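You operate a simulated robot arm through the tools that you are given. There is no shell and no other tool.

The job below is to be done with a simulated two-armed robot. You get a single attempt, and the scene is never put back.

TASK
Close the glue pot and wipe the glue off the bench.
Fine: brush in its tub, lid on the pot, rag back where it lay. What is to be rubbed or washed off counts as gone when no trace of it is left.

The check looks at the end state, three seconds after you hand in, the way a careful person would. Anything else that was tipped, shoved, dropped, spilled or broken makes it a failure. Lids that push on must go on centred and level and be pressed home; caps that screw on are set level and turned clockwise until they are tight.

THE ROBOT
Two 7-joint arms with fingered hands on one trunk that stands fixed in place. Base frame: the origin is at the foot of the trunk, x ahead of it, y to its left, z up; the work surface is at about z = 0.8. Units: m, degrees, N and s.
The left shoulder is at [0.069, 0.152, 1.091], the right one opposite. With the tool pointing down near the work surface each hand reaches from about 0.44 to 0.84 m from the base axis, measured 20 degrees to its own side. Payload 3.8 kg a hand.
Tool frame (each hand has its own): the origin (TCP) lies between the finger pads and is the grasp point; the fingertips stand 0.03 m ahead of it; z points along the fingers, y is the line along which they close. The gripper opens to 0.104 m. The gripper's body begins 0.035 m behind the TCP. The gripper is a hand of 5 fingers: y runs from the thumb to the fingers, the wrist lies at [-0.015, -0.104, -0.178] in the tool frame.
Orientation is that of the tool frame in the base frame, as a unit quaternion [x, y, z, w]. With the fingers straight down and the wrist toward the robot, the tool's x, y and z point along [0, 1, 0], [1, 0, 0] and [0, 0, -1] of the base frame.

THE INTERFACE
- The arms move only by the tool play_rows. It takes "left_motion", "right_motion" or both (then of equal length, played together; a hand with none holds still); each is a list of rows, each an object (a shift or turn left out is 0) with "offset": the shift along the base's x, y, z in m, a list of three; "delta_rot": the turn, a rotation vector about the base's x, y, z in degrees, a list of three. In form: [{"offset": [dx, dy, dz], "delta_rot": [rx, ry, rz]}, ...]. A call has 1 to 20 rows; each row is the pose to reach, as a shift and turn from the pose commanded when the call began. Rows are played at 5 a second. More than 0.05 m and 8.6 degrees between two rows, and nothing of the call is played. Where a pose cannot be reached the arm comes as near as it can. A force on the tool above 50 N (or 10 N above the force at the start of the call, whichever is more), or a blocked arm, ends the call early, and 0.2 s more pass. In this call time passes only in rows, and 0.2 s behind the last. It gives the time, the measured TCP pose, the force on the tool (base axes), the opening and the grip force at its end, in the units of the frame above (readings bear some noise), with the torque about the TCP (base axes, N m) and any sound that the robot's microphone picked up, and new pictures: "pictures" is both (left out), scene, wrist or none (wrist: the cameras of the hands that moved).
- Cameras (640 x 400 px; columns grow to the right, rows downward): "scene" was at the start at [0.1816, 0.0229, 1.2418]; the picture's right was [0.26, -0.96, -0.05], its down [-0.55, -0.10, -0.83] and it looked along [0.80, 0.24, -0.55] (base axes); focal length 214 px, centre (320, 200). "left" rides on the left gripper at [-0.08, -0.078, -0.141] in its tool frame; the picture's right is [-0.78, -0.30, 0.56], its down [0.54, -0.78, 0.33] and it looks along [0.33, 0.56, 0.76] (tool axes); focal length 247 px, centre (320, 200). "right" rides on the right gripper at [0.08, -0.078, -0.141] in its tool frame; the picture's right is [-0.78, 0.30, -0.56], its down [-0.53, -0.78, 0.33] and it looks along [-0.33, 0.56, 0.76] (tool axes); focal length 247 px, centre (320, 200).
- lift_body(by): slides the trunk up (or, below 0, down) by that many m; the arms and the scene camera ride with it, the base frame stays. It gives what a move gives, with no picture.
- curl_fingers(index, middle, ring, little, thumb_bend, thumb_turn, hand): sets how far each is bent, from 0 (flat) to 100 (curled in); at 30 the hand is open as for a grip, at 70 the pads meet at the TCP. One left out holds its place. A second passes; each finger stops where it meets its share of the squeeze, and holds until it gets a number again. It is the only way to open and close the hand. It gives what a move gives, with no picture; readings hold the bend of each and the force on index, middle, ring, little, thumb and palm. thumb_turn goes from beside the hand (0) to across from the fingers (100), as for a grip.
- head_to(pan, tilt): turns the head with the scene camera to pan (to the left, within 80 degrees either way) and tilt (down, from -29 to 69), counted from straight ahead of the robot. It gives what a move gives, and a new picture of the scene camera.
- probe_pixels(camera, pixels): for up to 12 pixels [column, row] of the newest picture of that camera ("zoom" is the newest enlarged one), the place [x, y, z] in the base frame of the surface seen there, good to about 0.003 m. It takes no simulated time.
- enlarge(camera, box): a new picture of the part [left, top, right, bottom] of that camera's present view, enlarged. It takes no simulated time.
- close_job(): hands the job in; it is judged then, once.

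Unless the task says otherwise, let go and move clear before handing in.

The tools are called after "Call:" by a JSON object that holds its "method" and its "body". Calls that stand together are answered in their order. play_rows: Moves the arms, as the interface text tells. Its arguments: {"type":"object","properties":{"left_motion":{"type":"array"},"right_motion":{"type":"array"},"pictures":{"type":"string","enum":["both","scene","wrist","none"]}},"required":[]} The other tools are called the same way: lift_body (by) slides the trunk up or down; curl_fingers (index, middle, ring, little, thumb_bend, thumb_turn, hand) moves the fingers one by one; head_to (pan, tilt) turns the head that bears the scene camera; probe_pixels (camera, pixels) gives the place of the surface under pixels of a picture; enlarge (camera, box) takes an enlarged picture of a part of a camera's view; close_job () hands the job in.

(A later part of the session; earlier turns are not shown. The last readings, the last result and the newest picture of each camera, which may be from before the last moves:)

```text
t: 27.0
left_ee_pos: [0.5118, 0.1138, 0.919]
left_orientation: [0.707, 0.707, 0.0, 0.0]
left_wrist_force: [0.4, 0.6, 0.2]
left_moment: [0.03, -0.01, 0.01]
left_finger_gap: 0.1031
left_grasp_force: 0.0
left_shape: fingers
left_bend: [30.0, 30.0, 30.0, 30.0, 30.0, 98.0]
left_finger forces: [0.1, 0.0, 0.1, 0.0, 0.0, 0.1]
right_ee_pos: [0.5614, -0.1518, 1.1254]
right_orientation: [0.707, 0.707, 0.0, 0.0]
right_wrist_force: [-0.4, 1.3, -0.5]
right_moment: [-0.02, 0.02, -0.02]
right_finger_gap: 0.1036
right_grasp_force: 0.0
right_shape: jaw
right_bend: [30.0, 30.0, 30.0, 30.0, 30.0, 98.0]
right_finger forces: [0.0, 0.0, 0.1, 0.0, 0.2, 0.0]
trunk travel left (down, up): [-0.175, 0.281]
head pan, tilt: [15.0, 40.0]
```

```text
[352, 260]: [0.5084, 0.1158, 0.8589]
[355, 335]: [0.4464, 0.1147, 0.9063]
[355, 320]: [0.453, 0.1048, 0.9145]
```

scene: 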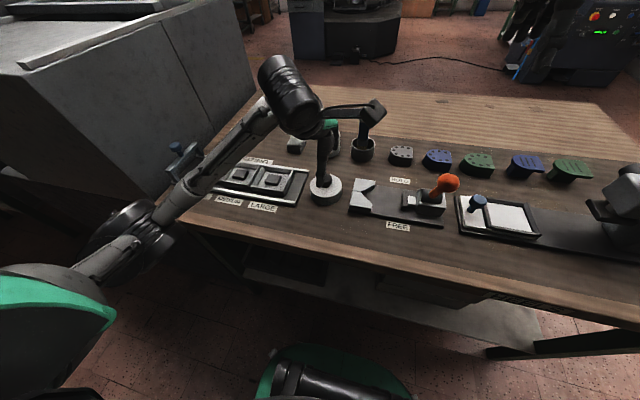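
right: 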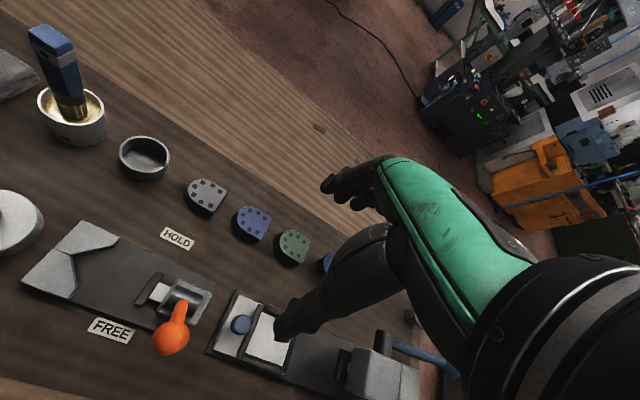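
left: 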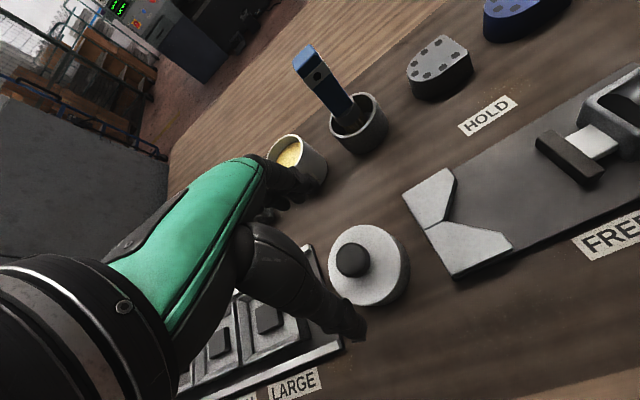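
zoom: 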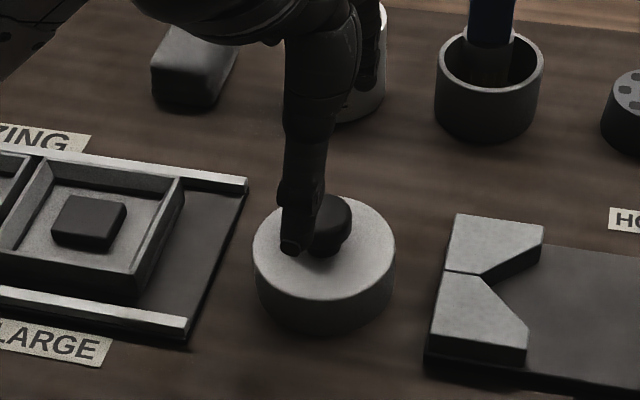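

Thumb tip is about 0.022 below the TCP, so going to TCP z 0.862 puts the tips at about 0.835–0.84, around the knob head. Descending.

Call:
{"method": "play_rows", "body": {"left_motion": [{"offset": [-0.001, 0.001, -0.02]}, {"offset": [-0.001, 0.001, -0.04]}, {"offset": [-0.001, 0.001, -0.05]}, {"offset": [-0.001, 0.001, -0.057]}, {"offset": [-0.001, 0.001, -0.057]}], "pictures": "wrist"}}

Call:
{"method": "curl_fingers", "body": {"hand": "left", "index": 52, "middle": 52, "ring": 40, "little": 40, "thumb_bend": 52, "thumb_turn": 100}}

Call:
{"method": "enlarge", "body": {"camera": "scene", "box": [280, 130, 370, 220]}}

Call:
{"method": "enlarge", "body": {"camera": "left", "box": [240, 180, 460, 350]}}

```text
t: 28.2
left_ee_pos: [0.5118, 0.1165, 0.8635]
left_orientation: [0.707, 0.707, 0.0, 0.0]
left_wrist_force: [-0.7, -0.4, 0.4]
left_moment: [0.02, -0.02, -0.04]
left_finger_gap: 0.1031
left_grasp_force: 0.0
left_shape: fingers
left_bend: [30.0, 30.0, 30.0, 30.0, 30.0, 98.0]
left_finger forces: [0.1, 0.0, 0.1, 0.0, 0.1, 0.1]
right_ee_pos: [0.562, -0.152, 1.126]
right_orientation: [0.707, 0.707, 0.001, 0.001]
right_wrist_force: [0.3, -0.6, 0.3]
right_moment: [0.01, 0.0, 0.0]
right_finger_gap: 0.1034
right_grasp_force: 0.0
right_shape: jaw
right_bend: [30.0, 30.0, 30.0, 30.0, 30.0, 98.0]
right_finger forces: [0.0, 0.0, 0.0, 0.0, 0.0, 0.1]
trunk travel left (down, up): [-0.175, 0.281]
head pan, tilt: [15.0, 40.0]
```

left: 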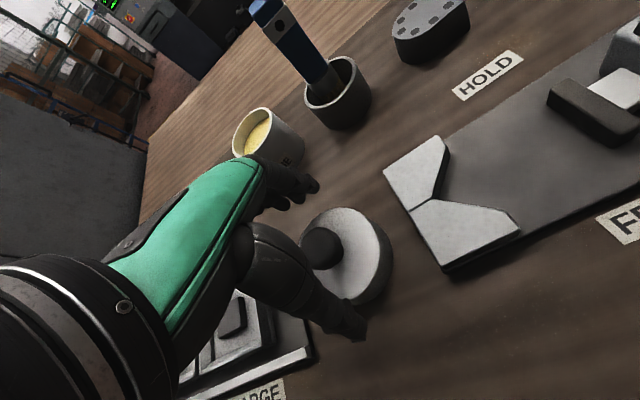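

```text
t: 29.2
left_ee_pos: [0.512, 0.1159, 0.8641]
left_orientation: [0.707, 0.707, -0.001, 0.001]
left_wrist_force: [0.7, 0.1, 1.5]
left_moment: [-0.01, -0.02, 0.03]
left_finger_gap: 0.0478
left_grasp_force: 0.5
left_shape: fingers
left_bend: [52.0, 52.0, 40.0, 40.0, 52.0, 100.0]
left_finger forces: [0.2, 0.5, 0.0, 0.0, 0.1, 0.1]
right_ee_pos: [0.5622, -0.1529, 1.1248]
right_orientation: [0.707, 0.707, 0.0, 0.0]
right_wrist_force: [0.5, 0.2, -0.1]
right_moment: [-0.01, -0.03, 0.01]
right_finger_gap: 0.1038
right_grasp_force: 0.1
right_shape: jaw
right_bend: [30.0, 30.0, 30.0, 30.0, 30.0, 98.0]
right_finger forces: [0.1, 0.0, 0.1, 0.1, 0.0, 0.0]
trunk travel left (down, up): [-0.175, 0.281]
head pan, tilt: [15.0, 40.0]
```

```text
4.44 times, centred on (325, 175) of scene
```

zoom: 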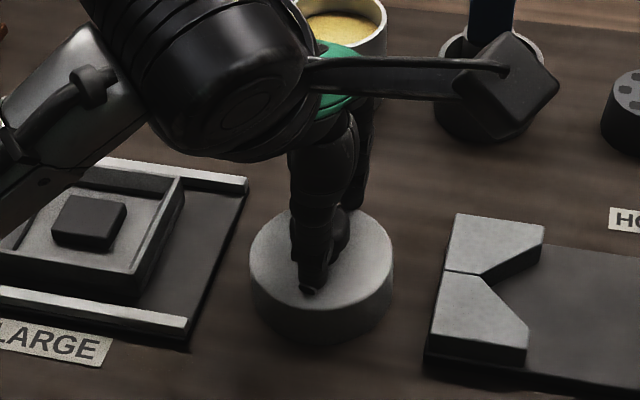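

```text
2.35 times, centred on (350, 265) of left
```

zoom: 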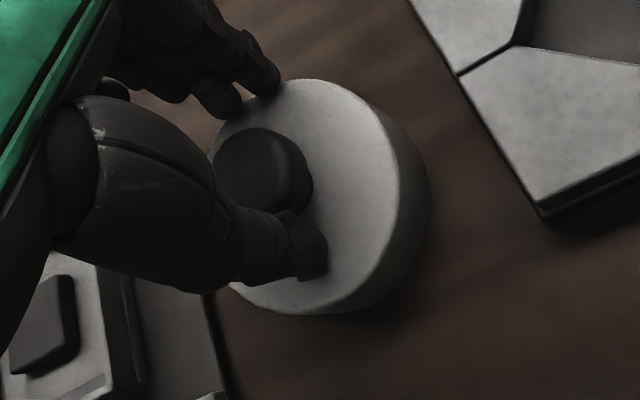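

The fingertips are just brushing the lid's top (z force 1.5 N, index/middle 0.2–0.5 N). I'll rise 3 mm and close on the knob.

Call:
{"method": "play_rows", "body": {"left_motion": [{"offset": [-0.001, 0, 0.003]}, {"offset": [-0.001, 0, 0.003]}], "pictures": "none"}}

Call:
{"method": "curl_fingers", "body": {"hand": "left", "index": 58, "middle": 58, "thumb_bend": 58}}

Call:
{"method": "curl_fingers", "body": {"hand": "left", "index": 68, "middle": 68, "thumb_bend": 68}}

Call:
{"method": "enlarge", "body": {"camera": "scene", "box": [280, 130, 370, 220]}}

Call:
{"method": "enlarge", "body": {"camera": "left", "box": [240, 180, 460, 350]}}

```text
t: 29.8
left_ee_pos: [0.5106, 0.1161, 0.8666]
left_orientation: [0.707, 0.707, -0.001, 0.0]
left_wrist_force: [0.8, -0.1, -0.9]
left_moment: [0.01, 0.02, 0.0]
left_finger_gap: 0.0473
left_grasp_force: 0.1
left_shape: fingers
left_bend: [52.0, 52.0, 40.0, 40.0, 52.0, 100.0]
left_finger forces: [0.1, 0.0, 0.0, 0.0, 0.1, 0.1]
right_ee_pos: [0.5624, -0.1532, 1.1259]
right_orientation: [0.708, 0.707, 0.0, 0.0]
right_wrist_force: [-0.8, -0.1, 0.5]
right_moment: [-0.01, -0.01, -0.03]
right_finger_gap: 0.1037
right_grasp_force: 0.0
right_shape: jaw
right_bend: [30.0, 30.0, 30.0, 30.0, 30.0, 98.0]
right_finger forces: [0.1, 0.0, 0.0, 0.0, 0.1, 0.1]
trunk travel left (down, up): [-0.175, 0.281]
head pan, tilt: [15.0, 40.0]
```

```text
t: 30.8
left_ee_pos: [0.5115, 0.1166, 0.8676]
left_orientation: [0.708, 0.707, 0.0, -0.001]
left_wrist_force: [-0.9, -0.7, 0.0]
left_moment: [0.01, -0.03, 0.03]
left_finger_gap: 0.0344
left_grasp_force: 0.1
left_shape: fingers
left_bend: [57.0, 57.0, 40.0, 40.0, 57.0, 100.0]
left_finger forces: [0.0, 0.1, 0.0, 0.0, 0.2, 0.0]
right_ee_pos: [0.5617, -0.1514, 1.1257]
right_orientation: [0.707, 0.707, 0.001, 0.0]
right_wrist_force: [-0.4, -0.1, -0.8]
right_moment: [0.02, 0.0, -0.01]
right_finger_gap: 0.1036
right_grasp_force: 0.1
right_shape: jaw
right_bend: [30.0, 30.0, 30.0, 30.0, 30.0, 98.0]
right_finger forces: [0.1, 0.1, 0.0, 0.1, 0.0, 0.0]
trunk travel left (down, up): [-0.175, 0.281]
head pan, tilt: [15.0, 40.0]
```

```text
t: 31.8
left_ee_pos: [0.5118, 0.116, 0.8672]
left_orientation: [0.707, 0.707, 0.0, 0.0]
left_wrist_force: [0.0, -0.2, 0.7]
left_moment: [-0.01, 0.04, 0.01]
left_finger_gap: 0.0232
left_grasp_force: 6.7
left_shape: fingers
left_bend: [63.0, 65.0, 40.0, 40.0, 61.0, 100.0]
left_finger forces: [3.7, 2.6, 0.0, 0.1, 6.9, 0.0]
right_ee_pos: [0.5624, -0.1526, 1.1255]
right_orientation: [0.707, 0.707, -0.001, 0.0]
right_wrist_force: [-0.6, -0.1, 0.7]
right_moment: [0.02, 0.04, 0.01]
right_finger_gap: 0.1038
right_grasp_force: 0.1
right_shape: jaw
right_bend: [30.0, 30.0, 30.0, 30.0, 30.0, 98.0]
right_finger forces: [0.0, 0.0, 0.0, 0.0, 0.0, 0.1]
trunk travel left (down, up): [-0.175, 0.281]
head pan, tilt: [15.0, 40.0]
```

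```text
4.44 times, centred on (325, 175) of scene
```

zoom: 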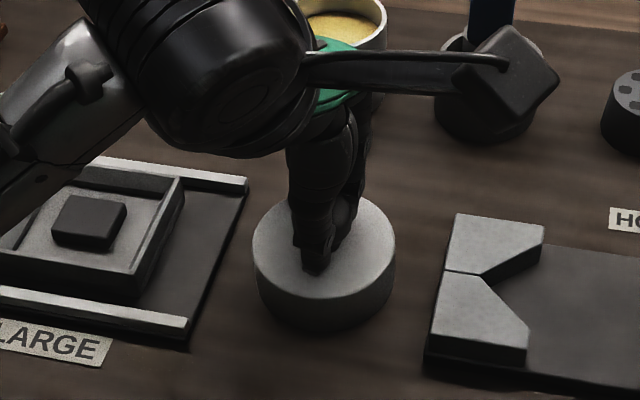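

```text
2.35 times, centred on (350, 265) of left
```

zoom: 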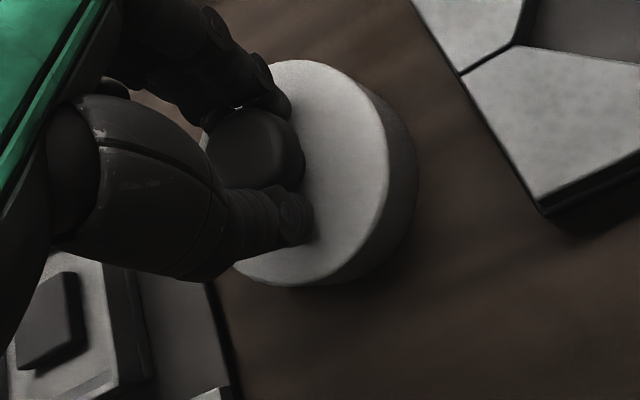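

The knob is held at about 6.7 N. I'll lift the lid 0.05 m and look at it and the bench beneath.

Call:
{"method": "play_rows", "body": {"left_motion": [{"offset": [0, 0, 0.01]}, {"offset": [0, 0, 0.025]}, {"offset": [0, 0, 0.05]}, {"offset": [0, 0, 0.08]}, {"offset": [0, 0, 0.11]}, {"offset": [0, 0, 0.11]}], "pictures": "both"}}

Call:
{"method": "enlarge", "body": {"camera": "scene", "box": [270, 110, 390, 220]}}

Call:
{"method": "enlarge", "body": {"camera": "left", "box": [240, 180, 460, 350]}}

```text
t: 33.2
left_ee_pos: [0.5103, 0.1154, 0.9775]
left_orientation: [0.708, 0.707, 0.0, 0.0]
left_wrist_force: [0.0, 0.8, -0.8]
left_moment: [-0.01, -0.02, -0.01]
left_finger_gap: 0.0232
left_grasp_force: 6.8
left_shape: fingers
left_bend: [63.0, 65.0, 40.0, 40.0, 61.0, 100.0]
left_finger forces: [3.7, 2.4, 0.0, 0.1, 6.9, 0.1]
right_ee_pos: [0.5619, -0.1513, 1.1262]
right_orientation: [0.707, 0.707, 0.0, 0.0]
right_wrist_force: [1.0, -0.9, 0.1]
right_moment: [0.0, 0.01, 0.04]
right_finger_gap: 0.1038
right_grasp_force: 0.0
right_shape: jaw
right_bend: [30.0, 30.0, 30.0, 30.0, 30.0, 98.0]
right_finger forces: [0.0, 0.0, 0.0, 0.1, 0.0, 0.0]
trunk travel left (down, up): [-0.175, 0.281]
head pan, tilt: [15.0, 40.0]
```

scene: 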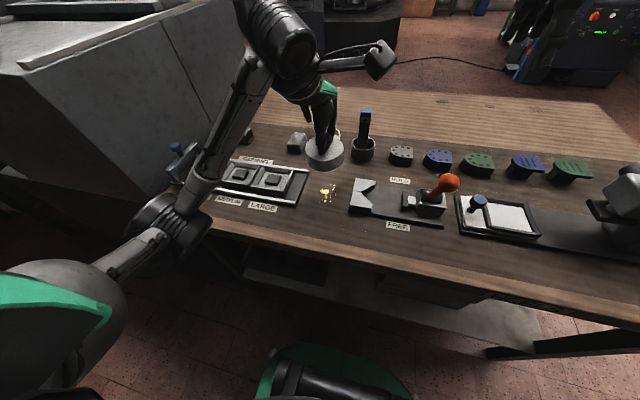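
left: 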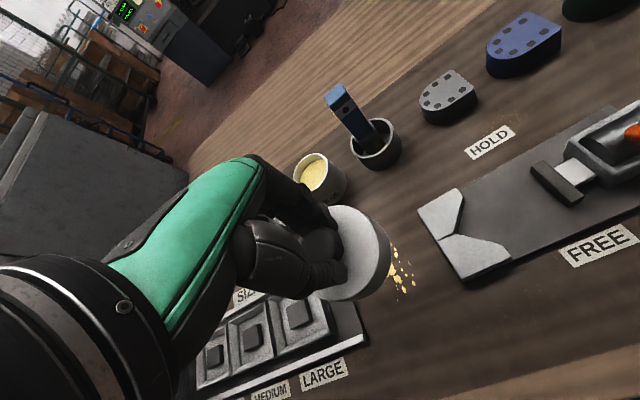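

```text
3.64 times, centred on (330, 165) of scene
```

zoom: 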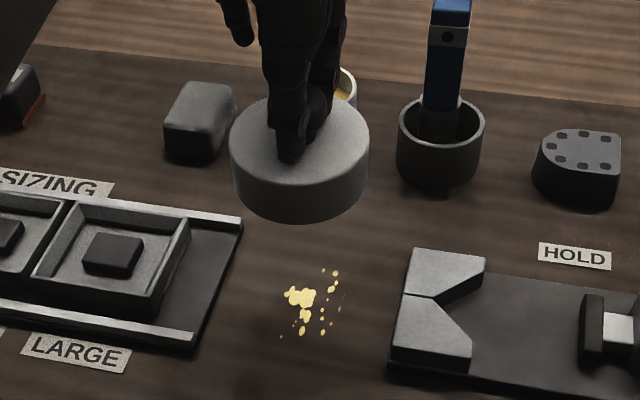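

```text
2.35 times, centred on (350, 265) of left
```

zoom: 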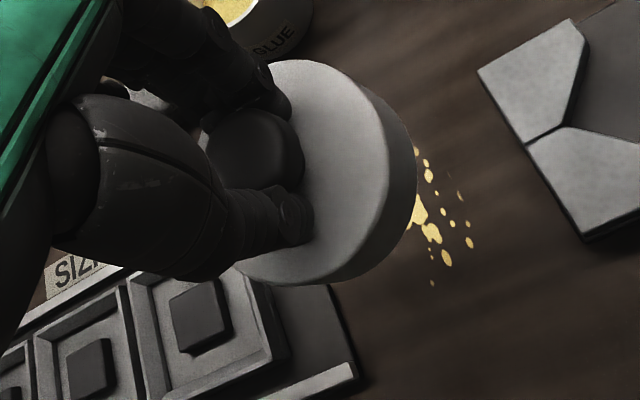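

The glue was under the lid: yellow drops at scene (327,193). First I'll finish the lid; probing its rim to find its centre and level in the grip.

Call:
{"method": "enlarge", "body": {"camera": "scene", "box": [295, 125, 355, 175]}}

```text
8.00 times, centred on (325, 150) of scene
```

zoom: 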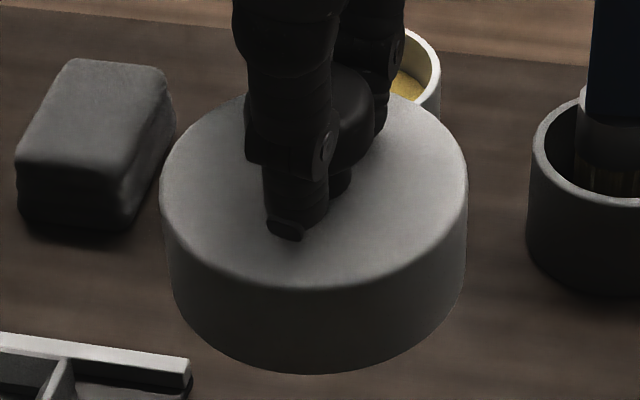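

Call:
{"method": "probe_pixels", "body": {"camera": "zoom", "pixels": [[170, 190], [458, 170], [315, 275], [220, 115], [430, 110], [220, 255], [420, 250], [200, 190], [430, 180], [320, 255], [315, 360]]}}

Call:
{"method": "probe_pixels", "body": {"camera": "left", "pixels": [[345, 210], [383, 235], [375, 280], [340, 295], [360, 250], [388, 255]]}}

```text
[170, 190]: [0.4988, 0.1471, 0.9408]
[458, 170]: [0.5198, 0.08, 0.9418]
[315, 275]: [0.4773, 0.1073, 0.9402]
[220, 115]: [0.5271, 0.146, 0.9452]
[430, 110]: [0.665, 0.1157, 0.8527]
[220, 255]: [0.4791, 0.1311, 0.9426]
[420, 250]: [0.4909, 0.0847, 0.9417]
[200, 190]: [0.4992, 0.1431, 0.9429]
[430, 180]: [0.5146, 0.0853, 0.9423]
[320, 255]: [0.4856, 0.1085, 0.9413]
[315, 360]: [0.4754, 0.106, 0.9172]
```

```text
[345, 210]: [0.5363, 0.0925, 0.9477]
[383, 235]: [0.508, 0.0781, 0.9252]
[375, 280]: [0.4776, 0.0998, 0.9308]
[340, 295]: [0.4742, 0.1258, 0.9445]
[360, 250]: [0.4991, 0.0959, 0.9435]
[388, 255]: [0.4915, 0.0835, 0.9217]
```

The lid is nearly level, centred about on the TCP. Now I'll re-measure the pot rim from the left camera.

Call:
{"method": "enlarge", "body": {"camera": "left", "box": [270, 130, 370, 220]}}

```text
4.44 times, centred on (320, 175) of left
```

zoom: 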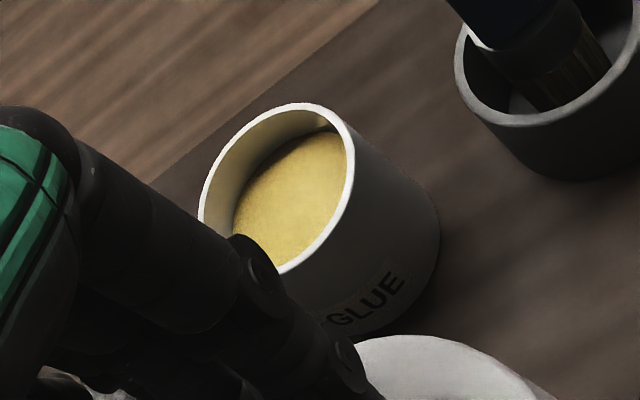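

Call:
{"method": "probe_pixels", "body": {"camera": "zoom", "pixels": [[203, 200], [230, 148], [260, 116], [300, 106], [335, 123], [349, 160], [345, 195], [325, 235], [288, 268], [390, 170], [400, 260]]}}

```text
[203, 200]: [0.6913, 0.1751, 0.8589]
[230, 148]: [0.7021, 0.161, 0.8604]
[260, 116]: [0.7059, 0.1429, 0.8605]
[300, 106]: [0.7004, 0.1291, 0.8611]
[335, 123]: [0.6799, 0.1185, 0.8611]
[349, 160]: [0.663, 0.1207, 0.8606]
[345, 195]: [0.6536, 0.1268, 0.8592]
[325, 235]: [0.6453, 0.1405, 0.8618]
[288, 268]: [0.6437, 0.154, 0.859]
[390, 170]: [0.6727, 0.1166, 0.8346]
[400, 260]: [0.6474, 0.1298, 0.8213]
```

Both cameras give the same shift from lid to pot: about (0.164, 0.033). I'll carry the lid over the pot at this height, then come down to just above the rim.

Call:
{"method": "play_rows", "body": {"left_motion": [{"offset": [0.03, 0.006, 0]}, {"offset": [0.06, 0.012, 0]}, {"offset": [0.09, 0.018, 0]}, {"offset": [0.12, 0.024, 0]}, {"offset": [0.145, 0.029, 0]}, {"offset": [0.164, 0.033, 0]}, {"offset": [0.164, 0.033, -0.02]}, {"offset": [0.164, 0.033, -0.038]}, {"offset": [0.164, 0.033, -0.038]}], "pictures": "both"}}

Call:
{"method": "enlarge", "body": {"camera": "scene", "box": [290, 90, 370, 165]}}

Call:
{"method": "enlarge", "body": {"camera": "left", "box": [240, 180, 460, 350]}}

```text
t: 35.2
left_ee_pos: [0.6738, 0.1487, 0.938]
left_orientation: [0.707, 0.707, 0.0, 0.0]
left_wrist_force: [0.3, 0.1, -0.7]
left_moment: [-0.03, -0.02, 0.02]
left_finger_gap: 0.0228
left_grasp_force: 6.7
left_shape: fingers
left_bend: [63.0, 65.0, 40.0, 40.0, 61.0, 100.0]
left_finger forces: [3.6, 2.4, 0.1, 0.0, 6.7, 0.0]
right_ee_pos: [0.563, -0.1525, 1.125]
right_orientation: [0.707, 0.707, 0.0, 0.0]
right_wrist_force: [-0.3, -0.2, -1.5]
right_moment: [-0.03, 0.0, -0.02]
right_finger_gap: 0.1036
right_grasp_force: 0.1
right_shape: jaw
right_bend: [30.0, 30.0, 30.0, 30.0, 30.0, 98.0]
right_finger forces: [0.1, 0.0, 0.0, 0.1, 0.1, 0.0]
trunk travel left (down, up): [-0.175, 0.281]
head pan, tilt: [15.0, 40.0]
```

scene: 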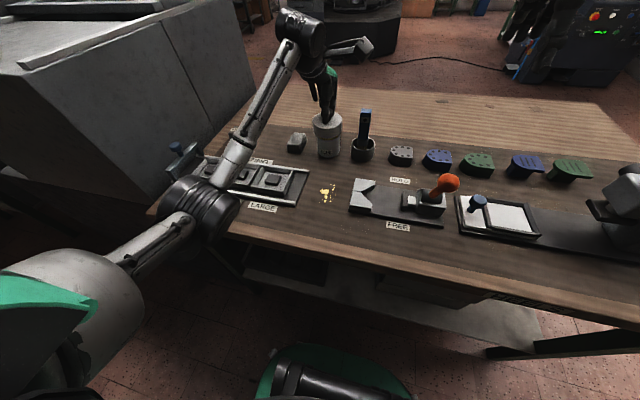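
left: 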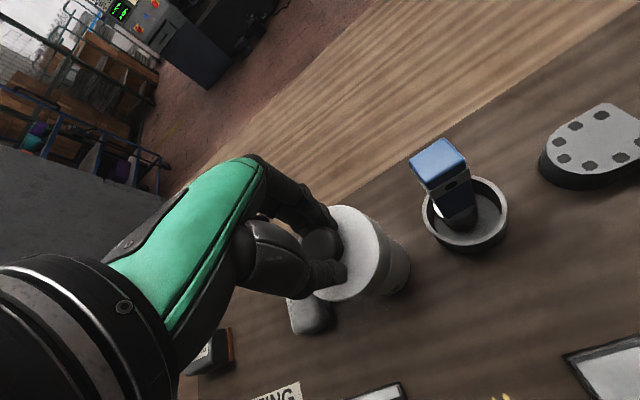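

```text
5.33 times, centred on (330, 128) of scene
```

zoom: 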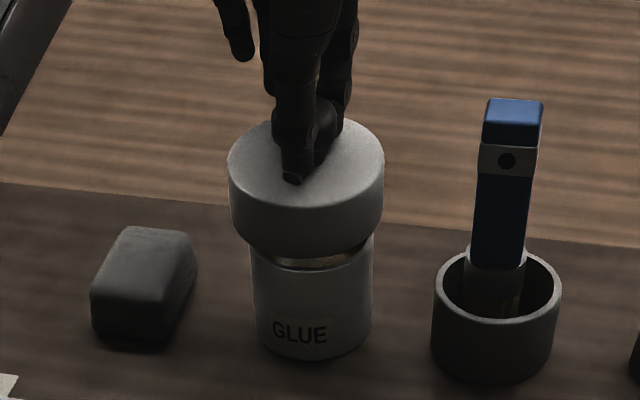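

```text
2.35 times, centred on (350, 265) of left
```

zoom: 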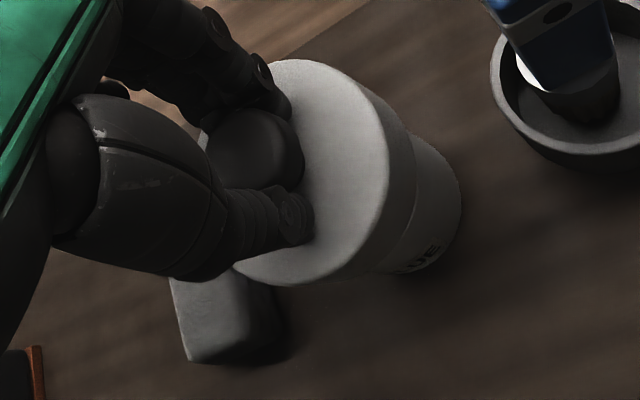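

The lid hangs just above the rim, though it looks about 2–3 mm to the left of the pot in the scene view. I'll measure precisely.

Call:
{"method": "enlarge", "body": {"camera": "scene", "box": [308, 110, 348, 160]}}

```text
8.00 times, centred on (328, 135) of scene
```

zoom: 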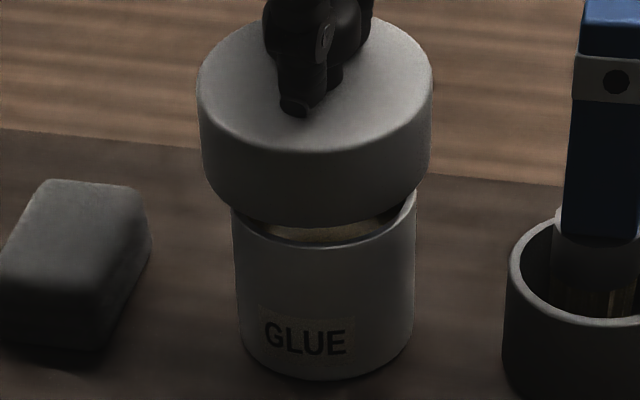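

Call:
{"method": "probe_pixels", "body": {"camera": "zoom", "pixels": [[202, 90], [428, 90], [206, 160], [426, 160], [315, 215], [316, 160], [250, 140], [380, 140], [300, 30], [230, 60]]}}

Call:
{"method": "probe_pixels", "body": {"camera": "zoom", "pixels": [[236, 235], [413, 225], [241, 320], [410, 320], [325, 255], [325, 340], [280, 300], [370, 300], [260, 232], [395, 225], [320, 236]]}}

```text
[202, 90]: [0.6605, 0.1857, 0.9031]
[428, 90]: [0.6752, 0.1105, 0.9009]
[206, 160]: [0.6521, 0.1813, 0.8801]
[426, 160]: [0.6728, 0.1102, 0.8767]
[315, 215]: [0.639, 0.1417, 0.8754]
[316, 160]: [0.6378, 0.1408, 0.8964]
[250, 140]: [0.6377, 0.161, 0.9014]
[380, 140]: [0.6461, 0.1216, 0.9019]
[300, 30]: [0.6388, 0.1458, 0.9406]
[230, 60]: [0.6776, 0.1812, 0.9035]
```

```text
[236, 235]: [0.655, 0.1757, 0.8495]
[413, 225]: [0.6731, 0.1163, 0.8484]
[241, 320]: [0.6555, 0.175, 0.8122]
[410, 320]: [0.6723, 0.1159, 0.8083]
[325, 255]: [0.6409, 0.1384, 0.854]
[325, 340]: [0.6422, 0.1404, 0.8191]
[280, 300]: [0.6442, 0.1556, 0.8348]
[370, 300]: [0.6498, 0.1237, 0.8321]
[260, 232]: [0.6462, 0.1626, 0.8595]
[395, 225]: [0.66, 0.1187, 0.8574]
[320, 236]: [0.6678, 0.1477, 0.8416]
```

Lid centre ≈ (0.672, 0.148), pot centre ≈ (0.673, 0.146). I'll shift the lid (+0.001, −0.0015) and lower it slowly over the rim.

Call:
{"method": "play_rows", "body": {"left_motion": [{"offset": [0.001, -0.0015, 0]}, {"offset": [0.001, -0.0015, -0.006]}, {"offset": [0.001, -0.0015, -0.012]}, {"offset": [0.001, -0.0015, -0.018]}], "pictures": "none"}}

Call:
{"method": "enlarge", "body": {"camera": "scene", "box": [308, 110, 348, 160]}}

Call:
{"method": "enlarge", "body": {"camera": "left", "box": [260, 180, 440, 330]}}

```text
t: 36.2
left_ee_pos: [0.6761, 0.1481, 0.9223]
left_orientation: [0.707, 0.708, -0.001, 0.0]
left_wrist_force: [-0.4, 0.3, 0.5]
left_moment: [0.01, -0.03, -0.04]
left_finger_gap: 0.023
left_grasp_force: 6.6
left_shape: fingers
left_bend: [63.0, 65.0, 40.0, 40.0, 61.0, 100.0]
left_finger forces: [3.6, 2.4, 0.0, 0.0, 6.7, 0.0]
right_ee_pos: [0.5602, -0.1505, 1.1249]
right_orientation: [0.707, 0.707, 0.0, -0.001]
right_wrist_force: [1.1, 0.4, -0.2]
right_moment: [0.0, 0.02, -0.03]
right_finger_gap: 0.1039
right_grasp_force: 0.1
right_shape: jaw
right_bend: [30.0, 30.0, 30.0, 30.0, 30.0, 98.0]
right_finger forces: [0.1, 0.1, 0.0, 0.0, 0.0, 0.1]
trunk travel left (down, up): [-0.175, 0.281]
head pan, tilt: [15.0, 40.0]
```

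```text
8.00 times, centred on (328, 135) of scene
```

zoom: 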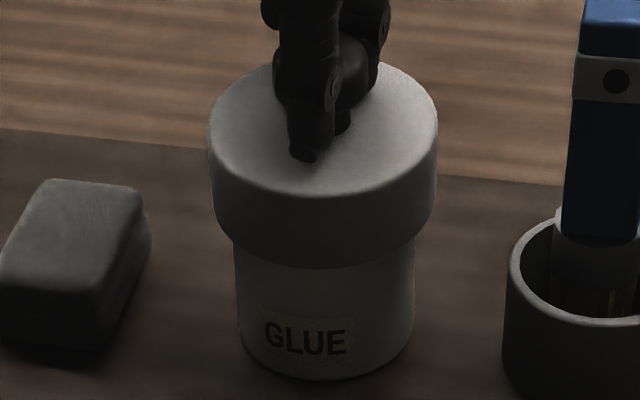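

```text
2.67 times, centred on (350, 255) of left
```

zoom: 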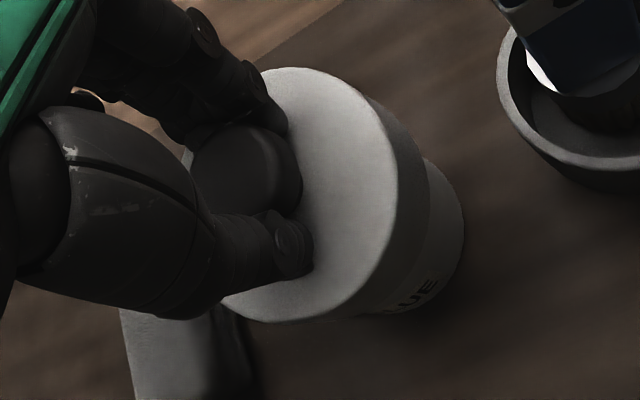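

The lid is now centred over the pot (207–437 versus 232–416) and its skirt is entering around the rim with no force. I'll keep lowering until contact.

Call:
{"method": "play_rows", "body": {"left_motion": [{"offset": [0, 0, -0.004]}, {"offset": [0, 0, -0.008]}, {"offset": [0, 0, -0.012]}, {"offset": [0, 0, -0.015]}], "pictures": "none"}}

Call:
{"method": "enlarge", "body": {"camera": "scene", "box": [308, 110, 348, 160]}}

```text
t: 37.2
left_ee_pos: [0.675, 0.1485, 0.9062]
left_orientation: [0.707, 0.707, 0.0, 0.0]
left_wrist_force: [-0.7, 0.6, 0.1]
left_moment: [0.01, 0.05, 0.03]
left_finger_gap: 0.0231
left_grasp_force: 6.3
left_shape: fingers
left_bend: [63.0, 65.0, 40.0, 40.0, 61.0, 100.0]
left_finger forces: [3.7, 2.5, 0.0, 0.0, 6.9, 0.1]
right_ee_pos: [0.5625, -0.1525, 1.1265]
right_orientation: [0.707, 0.707, 0.0, 0.0]
right_wrist_force: [-0.1, 0.3, -0.3]
right_moment: [0.0, 0.01, -0.01]
right_finger_gap: 0.1037
right_grasp_force: 0.1
right_shape: jaw
right_bend: [30.0, 30.0, 30.0, 30.0, 30.0, 98.0]
right_finger forces: [0.1, 0.0, 0.0, 0.1, 0.0, 0.0]
trunk travel left (down, up): [-0.175, 0.281]
head pan, tilt: [15.0, 40.0]
```

```text
8.00 times, centred on (328, 135) of scene
```

zoom: 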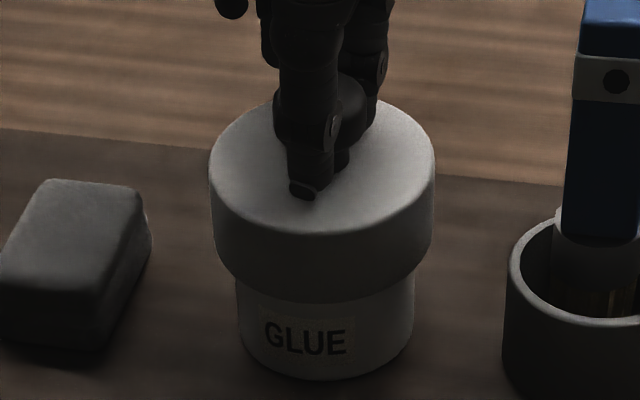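

Still no contact at lid top ≈ 0.869; going down further in small steps.

Call:
{"method": "play_rows", "body": {"left_motion": [{"offset": [0, 0, -0.002]}, {"offset": [0, 0, -0.004]}, {"offset": [0, 0, -0.006]}, {"offset": [0, 0, -0.008]}], "pictures": "none"}}

Call:
{"method": "enlarge", "body": {"camera": "scene", "box": [308, 110, 348, 160]}}

```text
t: 38.2
left_ee_pos: [0.6765, 0.1475, 0.8987]
left_orientation: [0.707, 0.707, 0.0, -0.001]
left_wrist_force: [-1.1, -0.5, 0.6]
left_moment: [0.03, 0.06, 0.01]
left_finger_gap: 0.0228
left_grasp_force: 5.8
left_shape: fingers
left_bend: [63.0, 65.0, 40.0, 40.0, 61.0, 100.0]
left_finger forces: [4.0, 2.6, 0.0, 0.0, 6.6, 0.0]
right_ee_pos: [0.5606, -0.153, 1.1249]
right_orientation: [0.707, 0.707, 0.0, 0.001]
right_wrist_force: [-0.5, -0.4, 0.2]
right_moment: [0.01, 0.01, -0.01]
right_finger_gap: 0.1039
right_grasp_force: 0.0
right_shape: jaw
right_bend: [30.0, 30.0, 30.0, 30.0, 30.0, 98.0]
right_finger forces: [0.0, 0.1, 0.0, 0.1, 0.1, 0.0]
trunk travel left (down, up): [-0.175, 0.281]
head pan, tilt: [15.0, 40.0]
```

```text
8.00 times, centred on (328, 135) of scene
```

zoom: 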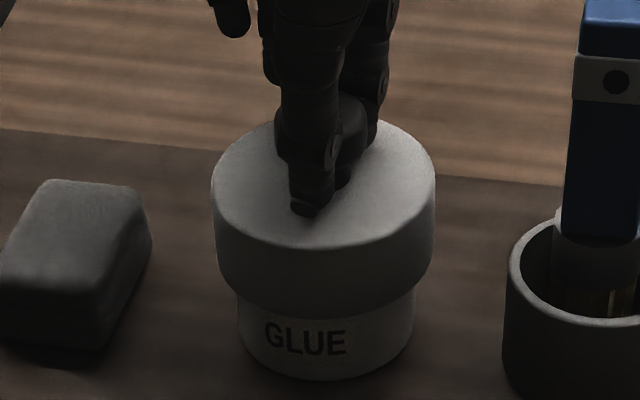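

The lid top is at about 0.862 with slight contact. I'll keep pressing down in 1 mm steps and watch the force.

Call:
{"method": "play_rows", "body": {"left_motion": [{"offset": [0, 0, -0.001]}, {"offset": [0, 0, -0.002]}, {"offset": [0, 0, -0.003]}, {"offset": [0, 0, -0.004]}], "pictures": "none"}}

Call:
{"method": "enlarge", "body": {"camera": "scene", "box": [308, 110, 348, 160]}}

```text
t: 39.2
left_ee_pos: [0.6761, 0.1482, 0.8971]
left_orientation: [0.707, 0.707, 0.002, 0.003]
left_wrist_force: [2.5, -0.1, 11.5]
left_moment: [-0.04, 0.0, 0.0]
left_finger_gap: 0.0221
left_grasp_force: 10.4
left_shape: fingers
left_bend: [63.0, 65.0, 40.0, 40.0, 62.0, 100.0]
left_finger forces: [5.3, 6.7, 0.0, 0.0, 8.9, 0.0]
right_ee_pos: [0.5605, -0.1536, 1.1273]
right_orientation: [0.707, 0.708, 0.001, 0.001]
right_wrist_force: [-0.5, 0.5, 0.0]
right_moment: [0.0, 0.0, -0.03]
right_finger_gap: 0.1037
right_grasp_force: 0.1
right_shape: jaw
right_bend: [30.0, 30.0, 30.0, 30.0, 30.0, 98.0]
right_finger forces: [0.1, 0.0, 0.0, 0.0, 0.1, 0.0]
trunk travel left (down, up): [-0.175, 0.281]
head pan, tilt: [15.0, 40.0]
```

```text
8.00 times, centred on (328, 135) of scene
```

zoom: 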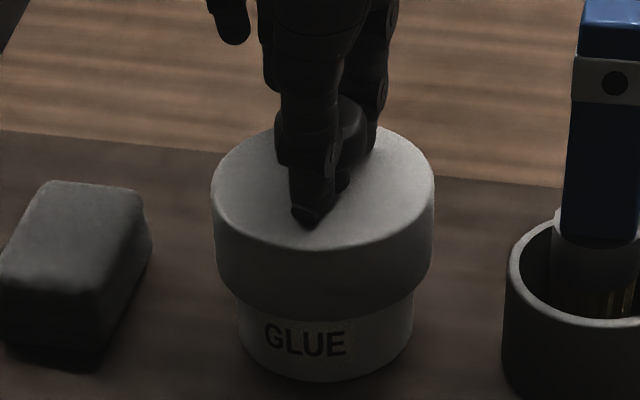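

It met 11.5 N at lid top ≈ 0.860. I'll ease off, release, rise, and look at the lid's seat before pressing it home from above.

Call:
{"method": "play_rows", "body": {"left_motion": [{"offset": [0, 0, 0.002]}, {"offset": [0, 0, 0.003]}], "pictures": "none"}}

Call:
{"method": "curl_fingers", "body": {"hand": "left", "index": 56, "middle": 56, "thumb_bend": 56}}

Call:
{"method": "curl_fingers", "body": {"hand": "left", "index": 30, "middle": 30, "thumb_bend": 30}}

Call:
{"method": "play_rows", "body": {"left_motion": [{"offset": [0, 0, 0.02]}, {"offset": [0, 0, 0.05]}, {"offset": [0, 0, 0.08]}, {"offset": [0, 0, 0.08]}], "pictures": "both"}}

Call:
{"method": "enlarge", "body": {"camera": "scene", "box": [308, 110, 348, 160]}}

```text
t: 39.8
left_ee_pos: [0.6767, 0.1481, 0.897]
left_orientation: [0.707, 0.707, 0.0, 0.0]
left_wrist_force: [0.5, -1.1, 4.0]
left_moment: [-0.02, -0.02, -0.02]
left_finger_gap: 0.0219
left_grasp_force: 8.3
left_shape: fingers
left_bend: [63.0, 65.0, 40.0, 40.0, 62.0, 100.0]
left_finger forces: [5.1, 4.8, 0.0, 0.0, 6.7, 0.0]
right_ee_pos: [0.5608, -0.1524, 1.1264]
right_orientation: [0.707, 0.707, 0.0, 0.001]
right_wrist_force: [0.0, 0.7, -0.8]
right_moment: [0.01, -0.04, -0.02]
right_finger_gap: 0.1039
right_grasp_force: 0.2
right_shape: jaw
right_bend: [30.0, 30.0, 30.0, 30.0, 30.0, 98.0]
right_finger forces: [0.0, 0.1, 0.0, 0.0, 0.1, 0.0]
trunk travel left (down, up): [-0.175, 0.281]
head pan, tilt: [15.0, 40.0]
```

```text
t: 40.8
left_ee_pos: [0.6762, 0.1487, 0.8972]
left_orientation: [0.707, 0.707, 0.0, 0.0]
left_wrist_force: [-0.2, -0.1, 3.2]
left_moment: [0.03, -0.06, 0.02]
left_finger_gap: 0.0359
left_grasp_force: 0.9
left_shape: fingers
left_bend: [56.0, 57.0, 40.0, 40.0, 56.0, 100.0]
left_finger forces: [0.4, 2.3, 0.1, 0.1, 0.1, 0.0]
right_ee_pos: [0.5613, -0.1513, 1.1256]
right_orientation: [0.707, 0.707, 0.0, 0.0]
right_wrist_force: [-0.6, -0.3, -0.1]
right_moment: [0.05, 0.01, 0.02]
right_finger_gap: 0.1039
right_grasp_force: 0.1
right_shape: jaw
right_bend: [30.0, 30.0, 30.0, 30.0, 30.0, 98.0]
right_finger forces: [0.1, 0.0, 0.0, 0.1, 0.0, 0.0]
trunk travel left (down, up): [-0.175, 0.281]
head pan, tilt: [15.0, 40.0]
```

```text
t: 41.8
left_ee_pos: [0.6766, 0.1489, 0.898]
left_orientation: [0.707, 0.707, 0.0, 0.0]
left_wrist_force: [0.2, 0.5, -0.8]
left_moment: [0.01, -0.01, -0.02]
left_finger_gap: 0.1027
left_grasp_force: 0.0
left_shape: fingers
left_bend: [30.0, 30.0, 40.0, 40.0, 30.0, 98.0]
left_finger forces: [0.0, 0.1, 0.0, 0.1, 0.0, 0.1]
right_ee_pos: [0.5614, -0.153, 1.1248]
right_orientation: [0.707, 0.707, 0.0, -0.001]
right_wrist_force: [0.6, 1.2, 0.1]
right_moment: [0.0, -0.02, -0.01]
right_finger_gap: 0.1036
right_grasp_force: 0.1
right_shape: jaw
right_bend: [30.0, 30.0, 30.0, 30.0, 30.0, 98.0]
right_finger forces: [0.1, 0.0, 0.1, 0.0, 0.0, 0.0]
trunk travel left (down, up): [-0.175, 0.281]
head pan, tilt: [15.0, 40.0]
```

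```text
t: 42.8
left_ee_pos: [0.6758, 0.1483, 0.9771]
left_orientation: [0.707, 0.707, -0.001, -0.001]
left_wrist_force: [-0.8, 1.0, 0.2]
left_moment: [0.01, 0.0, -0.02]
left_finger_gap: 0.1027
left_grasp_force: 0.2
left_shape: fingers
left_bend: [30.0, 30.0, 40.0, 40.0, 30.0, 98.0]
left_finger forces: [0.0, 0.1, 0.0, 0.0, 0.0, 0.0]
right_ee_pos: [0.5637, -0.1532, 1.1254]
right_orientation: [0.707, 0.707, 0.0, 0.0]
right_wrist_force: [0.0, -0.2, 0.6]
right_moment: [0.02, 0.0, -0.01]
right_finger_gap: 0.1037
right_grasp_force: 0.1
right_shape: jaw
right_bend: [30.0, 30.0, 30.0, 30.0, 30.0, 98.0]
right_finger forces: [0.0, 0.1, 0.0, 0.0, 0.0, 0.1]
trunk travel left (down, up): [-0.175, 0.281]
head pan, tilt: [15.0, 40.0]
```

scene: 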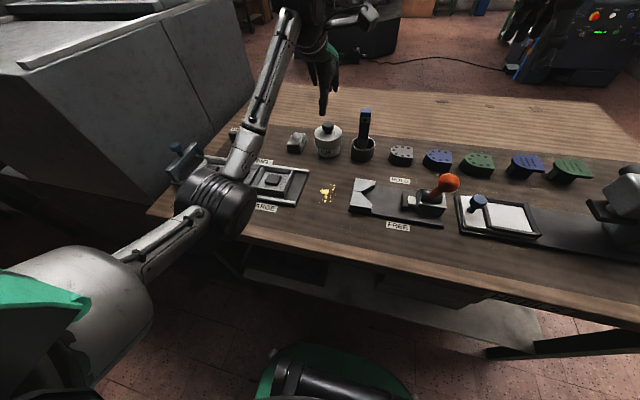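
left: 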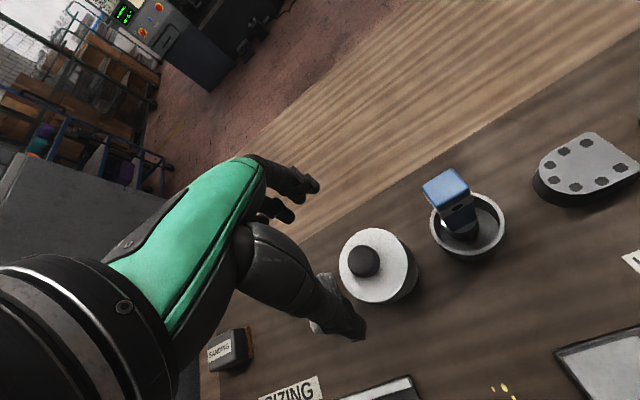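

```text
8.00 times, centred on (328, 135) of scene
```

zoom: 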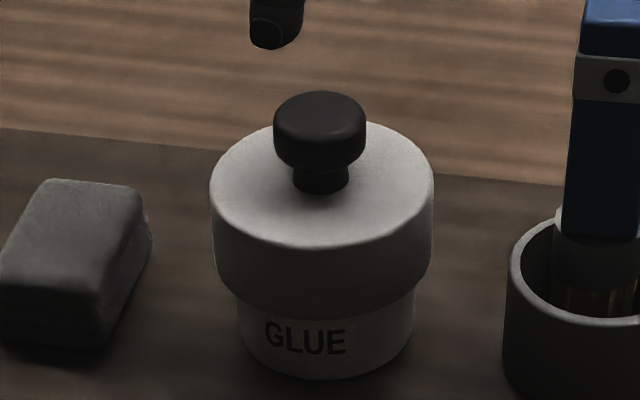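

The lid sits over the pot with edges 210–434 centred on the pot. I'll check its level by probing the top.

Call:
{"method": "probe_pixels", "body": {"camera": "zoom", "pixels": [[225, 185], [420, 185], [320, 235], [240, 150], [400, 150], [320, 105], [320, 290], [325, 345], [270, 220], [380, 220]]}}

Call:
{"method": "enlarge", "body": {"camera": "left", "box": [325, 215, 435, 310]}}

```text
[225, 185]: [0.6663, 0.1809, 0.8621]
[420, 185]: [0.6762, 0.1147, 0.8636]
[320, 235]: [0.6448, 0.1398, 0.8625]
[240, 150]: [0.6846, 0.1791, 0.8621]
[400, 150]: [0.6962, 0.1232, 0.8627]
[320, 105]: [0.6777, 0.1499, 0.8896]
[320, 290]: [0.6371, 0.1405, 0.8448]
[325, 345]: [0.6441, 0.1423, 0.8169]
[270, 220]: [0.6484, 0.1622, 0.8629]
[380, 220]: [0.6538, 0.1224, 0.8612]
```

```text
4.21 times, centred on (380, 262) of left
```

zoom: 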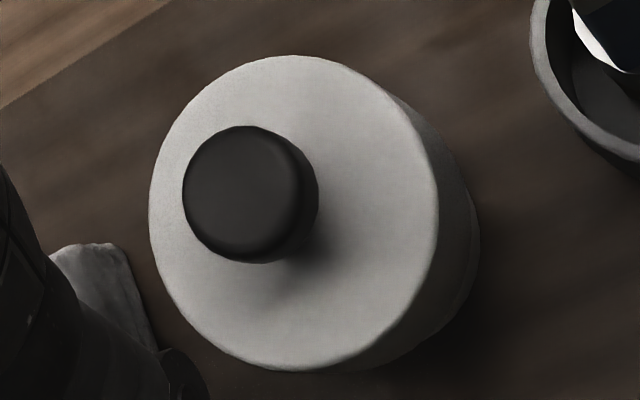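

The lid top is level at about 0.8625. To press it home evenly I'll go back down, grip the knob with fingertips on the lid top at both sides, and push.

Call:
{"method": "play_rows", "body": {"left_motion": [{"offset": [0, 0, -0.03]}, {"offset": [0, 0, -0.06]}, {"offset": [0, 0, -0.079]}], "pictures": "none"}}

Call:
{"method": "curl_fingers", "body": {"hand": "left", "index": 56, "middle": 56, "thumb_bend": 56}}

Call:
{"method": "curl_fingers", "body": {"hand": "left", "index": 66, "middle": 66, "thumb_bend": 66}}

Call:
{"method": "play_rows", "body": {"left_motion": [{"offset": [0, 0, -0.002]}, {"offset": [0, 0, -0.004]}, {"offset": [0, 0, -0.006]}, {"offset": [0, 0, -0.008]}], "pictures": "none"}}

Call:
{"method": "enlarge", "body": {"camera": "scene", "box": [308, 110, 348, 160]}}

```text
t: 43.6
left_ee_pos: [0.6755, 0.149, 0.8982]
left_orientation: [0.707, 0.707, 0.001, 0.001]
left_wrist_force: [0.9, -0.4, -0.1]
left_moment: [0.0, 0.01, 0.0]
left_finger_gap: 0.1028
left_grasp_force: 0.1
left_shape: fingers
left_bend: [30.0, 30.0, 40.0, 40.0, 30.0, 98.0]
left_finger forces: [0.1, 0.0, 0.1, 0.1, 0.0, 0.0]
right_ee_pos: [0.5618, -0.1526, 1.1252]
right_orientation: [0.708, 0.707, -0.001, 0.0]
right_wrist_force: [-0.3, 0.0, 0.2]
right_moment: [0.01, 0.03, -0.01]
right_finger_gap: 0.1036
right_grasp_force: 0.1
right_shape: jaw
right_bend: [30.0, 30.0, 30.0, 30.0, 30.0, 98.0]
right_finger forces: [0.1, 0.1, 0.1, 0.1, 0.1, 0.0]
trunk travel left (down, up): [-0.175, 0.281]
head pan, tilt: [15.0, 40.0]
```

```text
t: 44.6
left_ee_pos: [0.6756, 0.1487, 0.899]
left_orientation: [0.707, 0.707, 0.0, 0.0]
left_wrist_force: [2.8, 0.6, 2.1]
left_moment: [0.03, -0.17, -0.06]
left_finger_gap: 0.0383
left_grasp_force: 3.2
left_shape: fingers
left_bend: [56.0, 52.0, 40.0, 40.0, 55.0, 100.0]
left_finger forces: [0.0, 4.7, 0.1, 0.0, 1.2, 0.0]
right_ee_pos: [0.5612, -0.1525, 1.1251]
right_orientation: [0.707, 0.708, 0.0, -0.001]
right_wrist_force: [0.3, -0.9, 0.0]
right_moment: [0.01, 0.03, -0.01]
right_finger_gap: 0.1038
right_grasp_force: 0.0
right_shape: jaw
right_bend: [30.0, 30.0, 30.0, 30.0, 30.0, 98.0]
right_finger forces: [0.1, 0.0, 0.1, 0.0, 0.1, 0.1]
trunk travel left (down, up): [-0.175, 0.281]
head pan, tilt: [15.0, 40.0]
```

```text
t: 45.6
left_ee_pos: [0.6744, 0.1476, 0.8982]
left_orientation: [0.707, 0.707, 0.0, 0.001]
left_wrist_force: [2.8, 0.0, 5.2]
left_moment: [0.08, -0.38, -0.04]
left_finger_gap: 0.0252
left_grasp_force: 9.6
left_shape: fingers
left_bend: [64.0, 53.0, 40.0, 40.0, 59.0, 100.0]
left_finger forces: [1.8, 11.1, 0.1, 0.0, 6.9, 0.1]
right_ee_pos: [0.5618, -0.1525, 1.125]
right_orientation: [0.708, 0.707, -0.001, -0.001]
right_wrist_force: [-0.1, -0.6, -0.1]
right_moment: [0.0, 0.01, 0.03]
right_finger_gap: 0.1037
right_grasp_force: 0.0
right_shape: jaw
right_bend: [30.0, 30.0, 30.0, 30.0, 30.0, 98.0]
right_finger forces: [0.0, 0.0, 0.0, 0.0, 0.0, 0.0]
trunk travel left (down, up): [-0.175, 0.281]
head pan, tilt: [15.0, 40.0]
```

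```text
t: 46.6
left_ee_pos: [0.675, 0.1475, 0.8971]
left_orientation: [0.707, 0.707, 0.004, 0.004]
left_wrist_force: [4.0, 1.9, 29.2]
left_moment: [0.28, -0.71, 0.0]
left_finger_gap: 0.0245
left_grasp_force: 21.5
left_shape: fingers
left_bend: [64.0, 52.0, 40.0, 40.0, 59.0, 100.0]
left_finger forces: [1.1, 27.4, 0.0, 0.0, 14.4, 0.0]
right_ee_pos: [0.5588, -0.1534, 1.1268]
right_orientation: [0.707, 0.707, 0.002, 0.002]
right_wrist_force: [-0.7, 0.1, 0.5]
right_moment: [0.0, 0.02, 0.04]
right_finger_gap: 0.1036
right_grasp_force: 0.0
right_shape: jaw
right_bend: [30.0, 30.0, 30.0, 30.0, 30.0, 98.0]
right_finger forces: [0.0, 0.1, 0.0, 0.0, 0.1, 0.1]
trunk travel left (down, up): [-0.175, 0.281]
head pan, tilt: [15.0, 40.0]
```

```text
8.00 times, centred on (328, 135) of scene
```

zoom: 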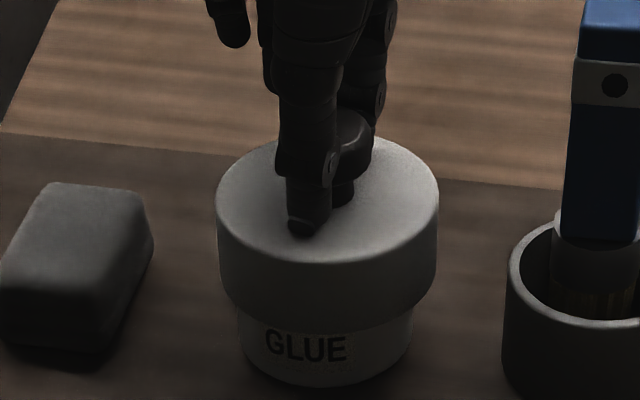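

The lid sank further (its lower edge moved from row 315 to 330 at 29 N). I'll back off, release and inspect.

Call:
{"method": "play_rows", "body": {"left_motion": [{"offset": [0, 0, 0.004]}, {"offset": [0, 0, 0.007]}], "pictures": "none"}}

Call:
{"method": "curl_fingers", "body": {"hand": "left", "index": 30, "middle": 30, "thumb_bend": 30}}

Call:
{"method": "play_rows", "body": {"left_motion": [{"offset": [0, 0, 0.02]}, {"offset": [0, 0, 0.05]}, {"offset": [0, 0, 0.08]}, {"offset": [0, 0, 0.08]}], "pictures": "both"}}

Call:
{"method": "enlarge", "body": {"camera": "scene", "box": [308, 110, 348, 160]}}

```text
t: 47.2
left_ee_pos: [0.6741, 0.1481, 0.897]
left_orientation: [0.707, 0.707, 0.001, -0.001]
left_wrist_force: [5.0, 1.4, 15.9]
left_moment: [0.24, -0.65, -0.03]
left_finger_gap: 0.0246
left_grasp_force: 14.8
left_shape: fingers
left_bend: [64.0, 52.0, 40.0, 40.0, 59.0, 100.0]
left_finger forces: [1.5, 21.4, 0.0, 0.0, 7.5, 0.0]
right_ee_pos: [0.5609, -0.1514, 1.1252]
right_orientation: [0.707, 0.707, 0.0, 0.001]
right_wrist_force: [0.0, 0.0, -0.3]
right_moment: [0.0, -0.02, 0.04]
right_finger_gap: 0.1036
right_grasp_force: 0.0
right_shape: jaw
right_bend: [30.0, 30.0, 30.0, 30.0, 30.0, 98.0]
right_finger forces: [0.1, 0.0, 0.0, 0.1, 0.1, 0.0]
trunk travel left (down, up): [-0.175, 0.281]
head pan, tilt: [15.0, 40.0]
```

```text
t: 48.2
left_ee_pos: [0.6773, 0.1483, 0.8967]
left_orientation: [0.708, 0.707, -0.001, -0.001]
left_wrist_force: [-0.2, 0.8, -0.2]
left_moment: [0.01, -0.01, -0.01]
left_finger_gap: 0.1023
left_grasp_force: 0.1
left_shape: fingers
left_bend: [30.0, 30.0, 40.0, 40.0, 30.0, 98.0]
left_finger forces: [0.0, 0.0, 0.1, 0.0, 0.1, 0.0]
right_ee_pos: [0.5621, -0.1513, 1.1255]
right_orientation: [0.707, 0.707, 0.0, 0.0]
right_wrist_force: [-0.1, 1.2, 0.0]
right_moment: [-0.03, 0.02, -0.01]
right_finger_gap: 0.1038
right_grasp_force: 0.0
right_shape: jaw
right_bend: [30.0, 30.0, 30.0, 30.0, 30.0, 98.0]
right_finger forces: [0.0, 0.0, 0.0, 0.0, 0.0, 0.0]
trunk travel left (down, up): [-0.175, 0.281]
head pan, tilt: [15.0, 40.0]
```

```text
t: 49.2
left_ee_pos: [0.6758, 0.1464, 0.9786]
left_orientation: [0.707, 0.707, 0.0, 0.0]
left_wrist_force: [-0.1, -0.1, -0.4]
left_moment: [0.02, -0.02, 0.02]
left_finger_gap: 0.103
left_grasp_force: 0.1
left_shape: fingers
left_bend: [30.0, 30.0, 40.0, 40.0, 30.0, 98.0]
left_finger forces: [0.0, 0.0, 0.1, 0.0, 0.0, 0.0]
right_ee_pos: [0.5628, -0.1513, 1.1242]
right_orientation: [0.707, 0.707, 0.0, 0.001]
right_wrist_force: [1.3, 0.9, 0.1]
right_moment: [-0.02, -0.03, -0.02]
right_finger_gap: 0.1036
right_grasp_force: 0.0
right_shape: jaw
right_bend: [30.0, 30.0, 30.0, 30.0, 30.0, 98.0]
right_finger forces: [0.1, 0.0, 0.0, 0.1, 0.0, 0.0]
trunk travel left (down, up): [-0.175, 0.281]
head pan, tilt: [15.0, 40.0]
```

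scene: 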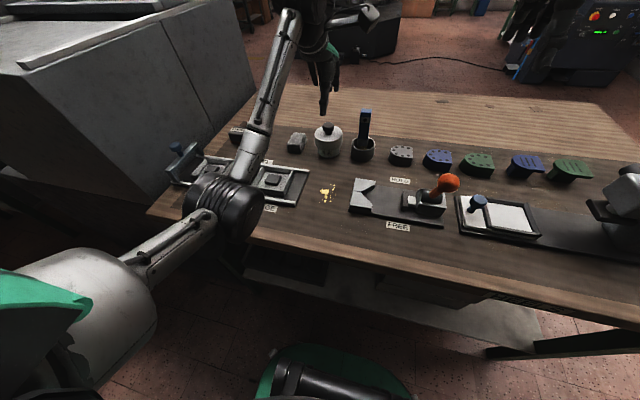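
left: 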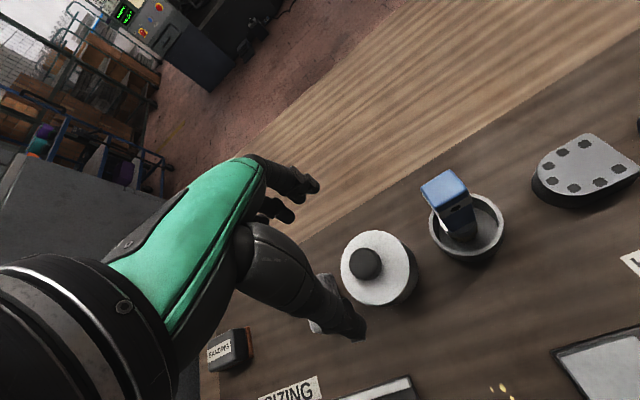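

```text
8.00 times, centred on (328, 135) of scene
```

zoom: 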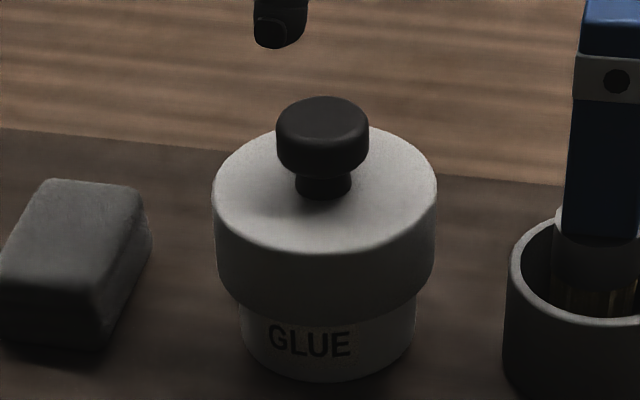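

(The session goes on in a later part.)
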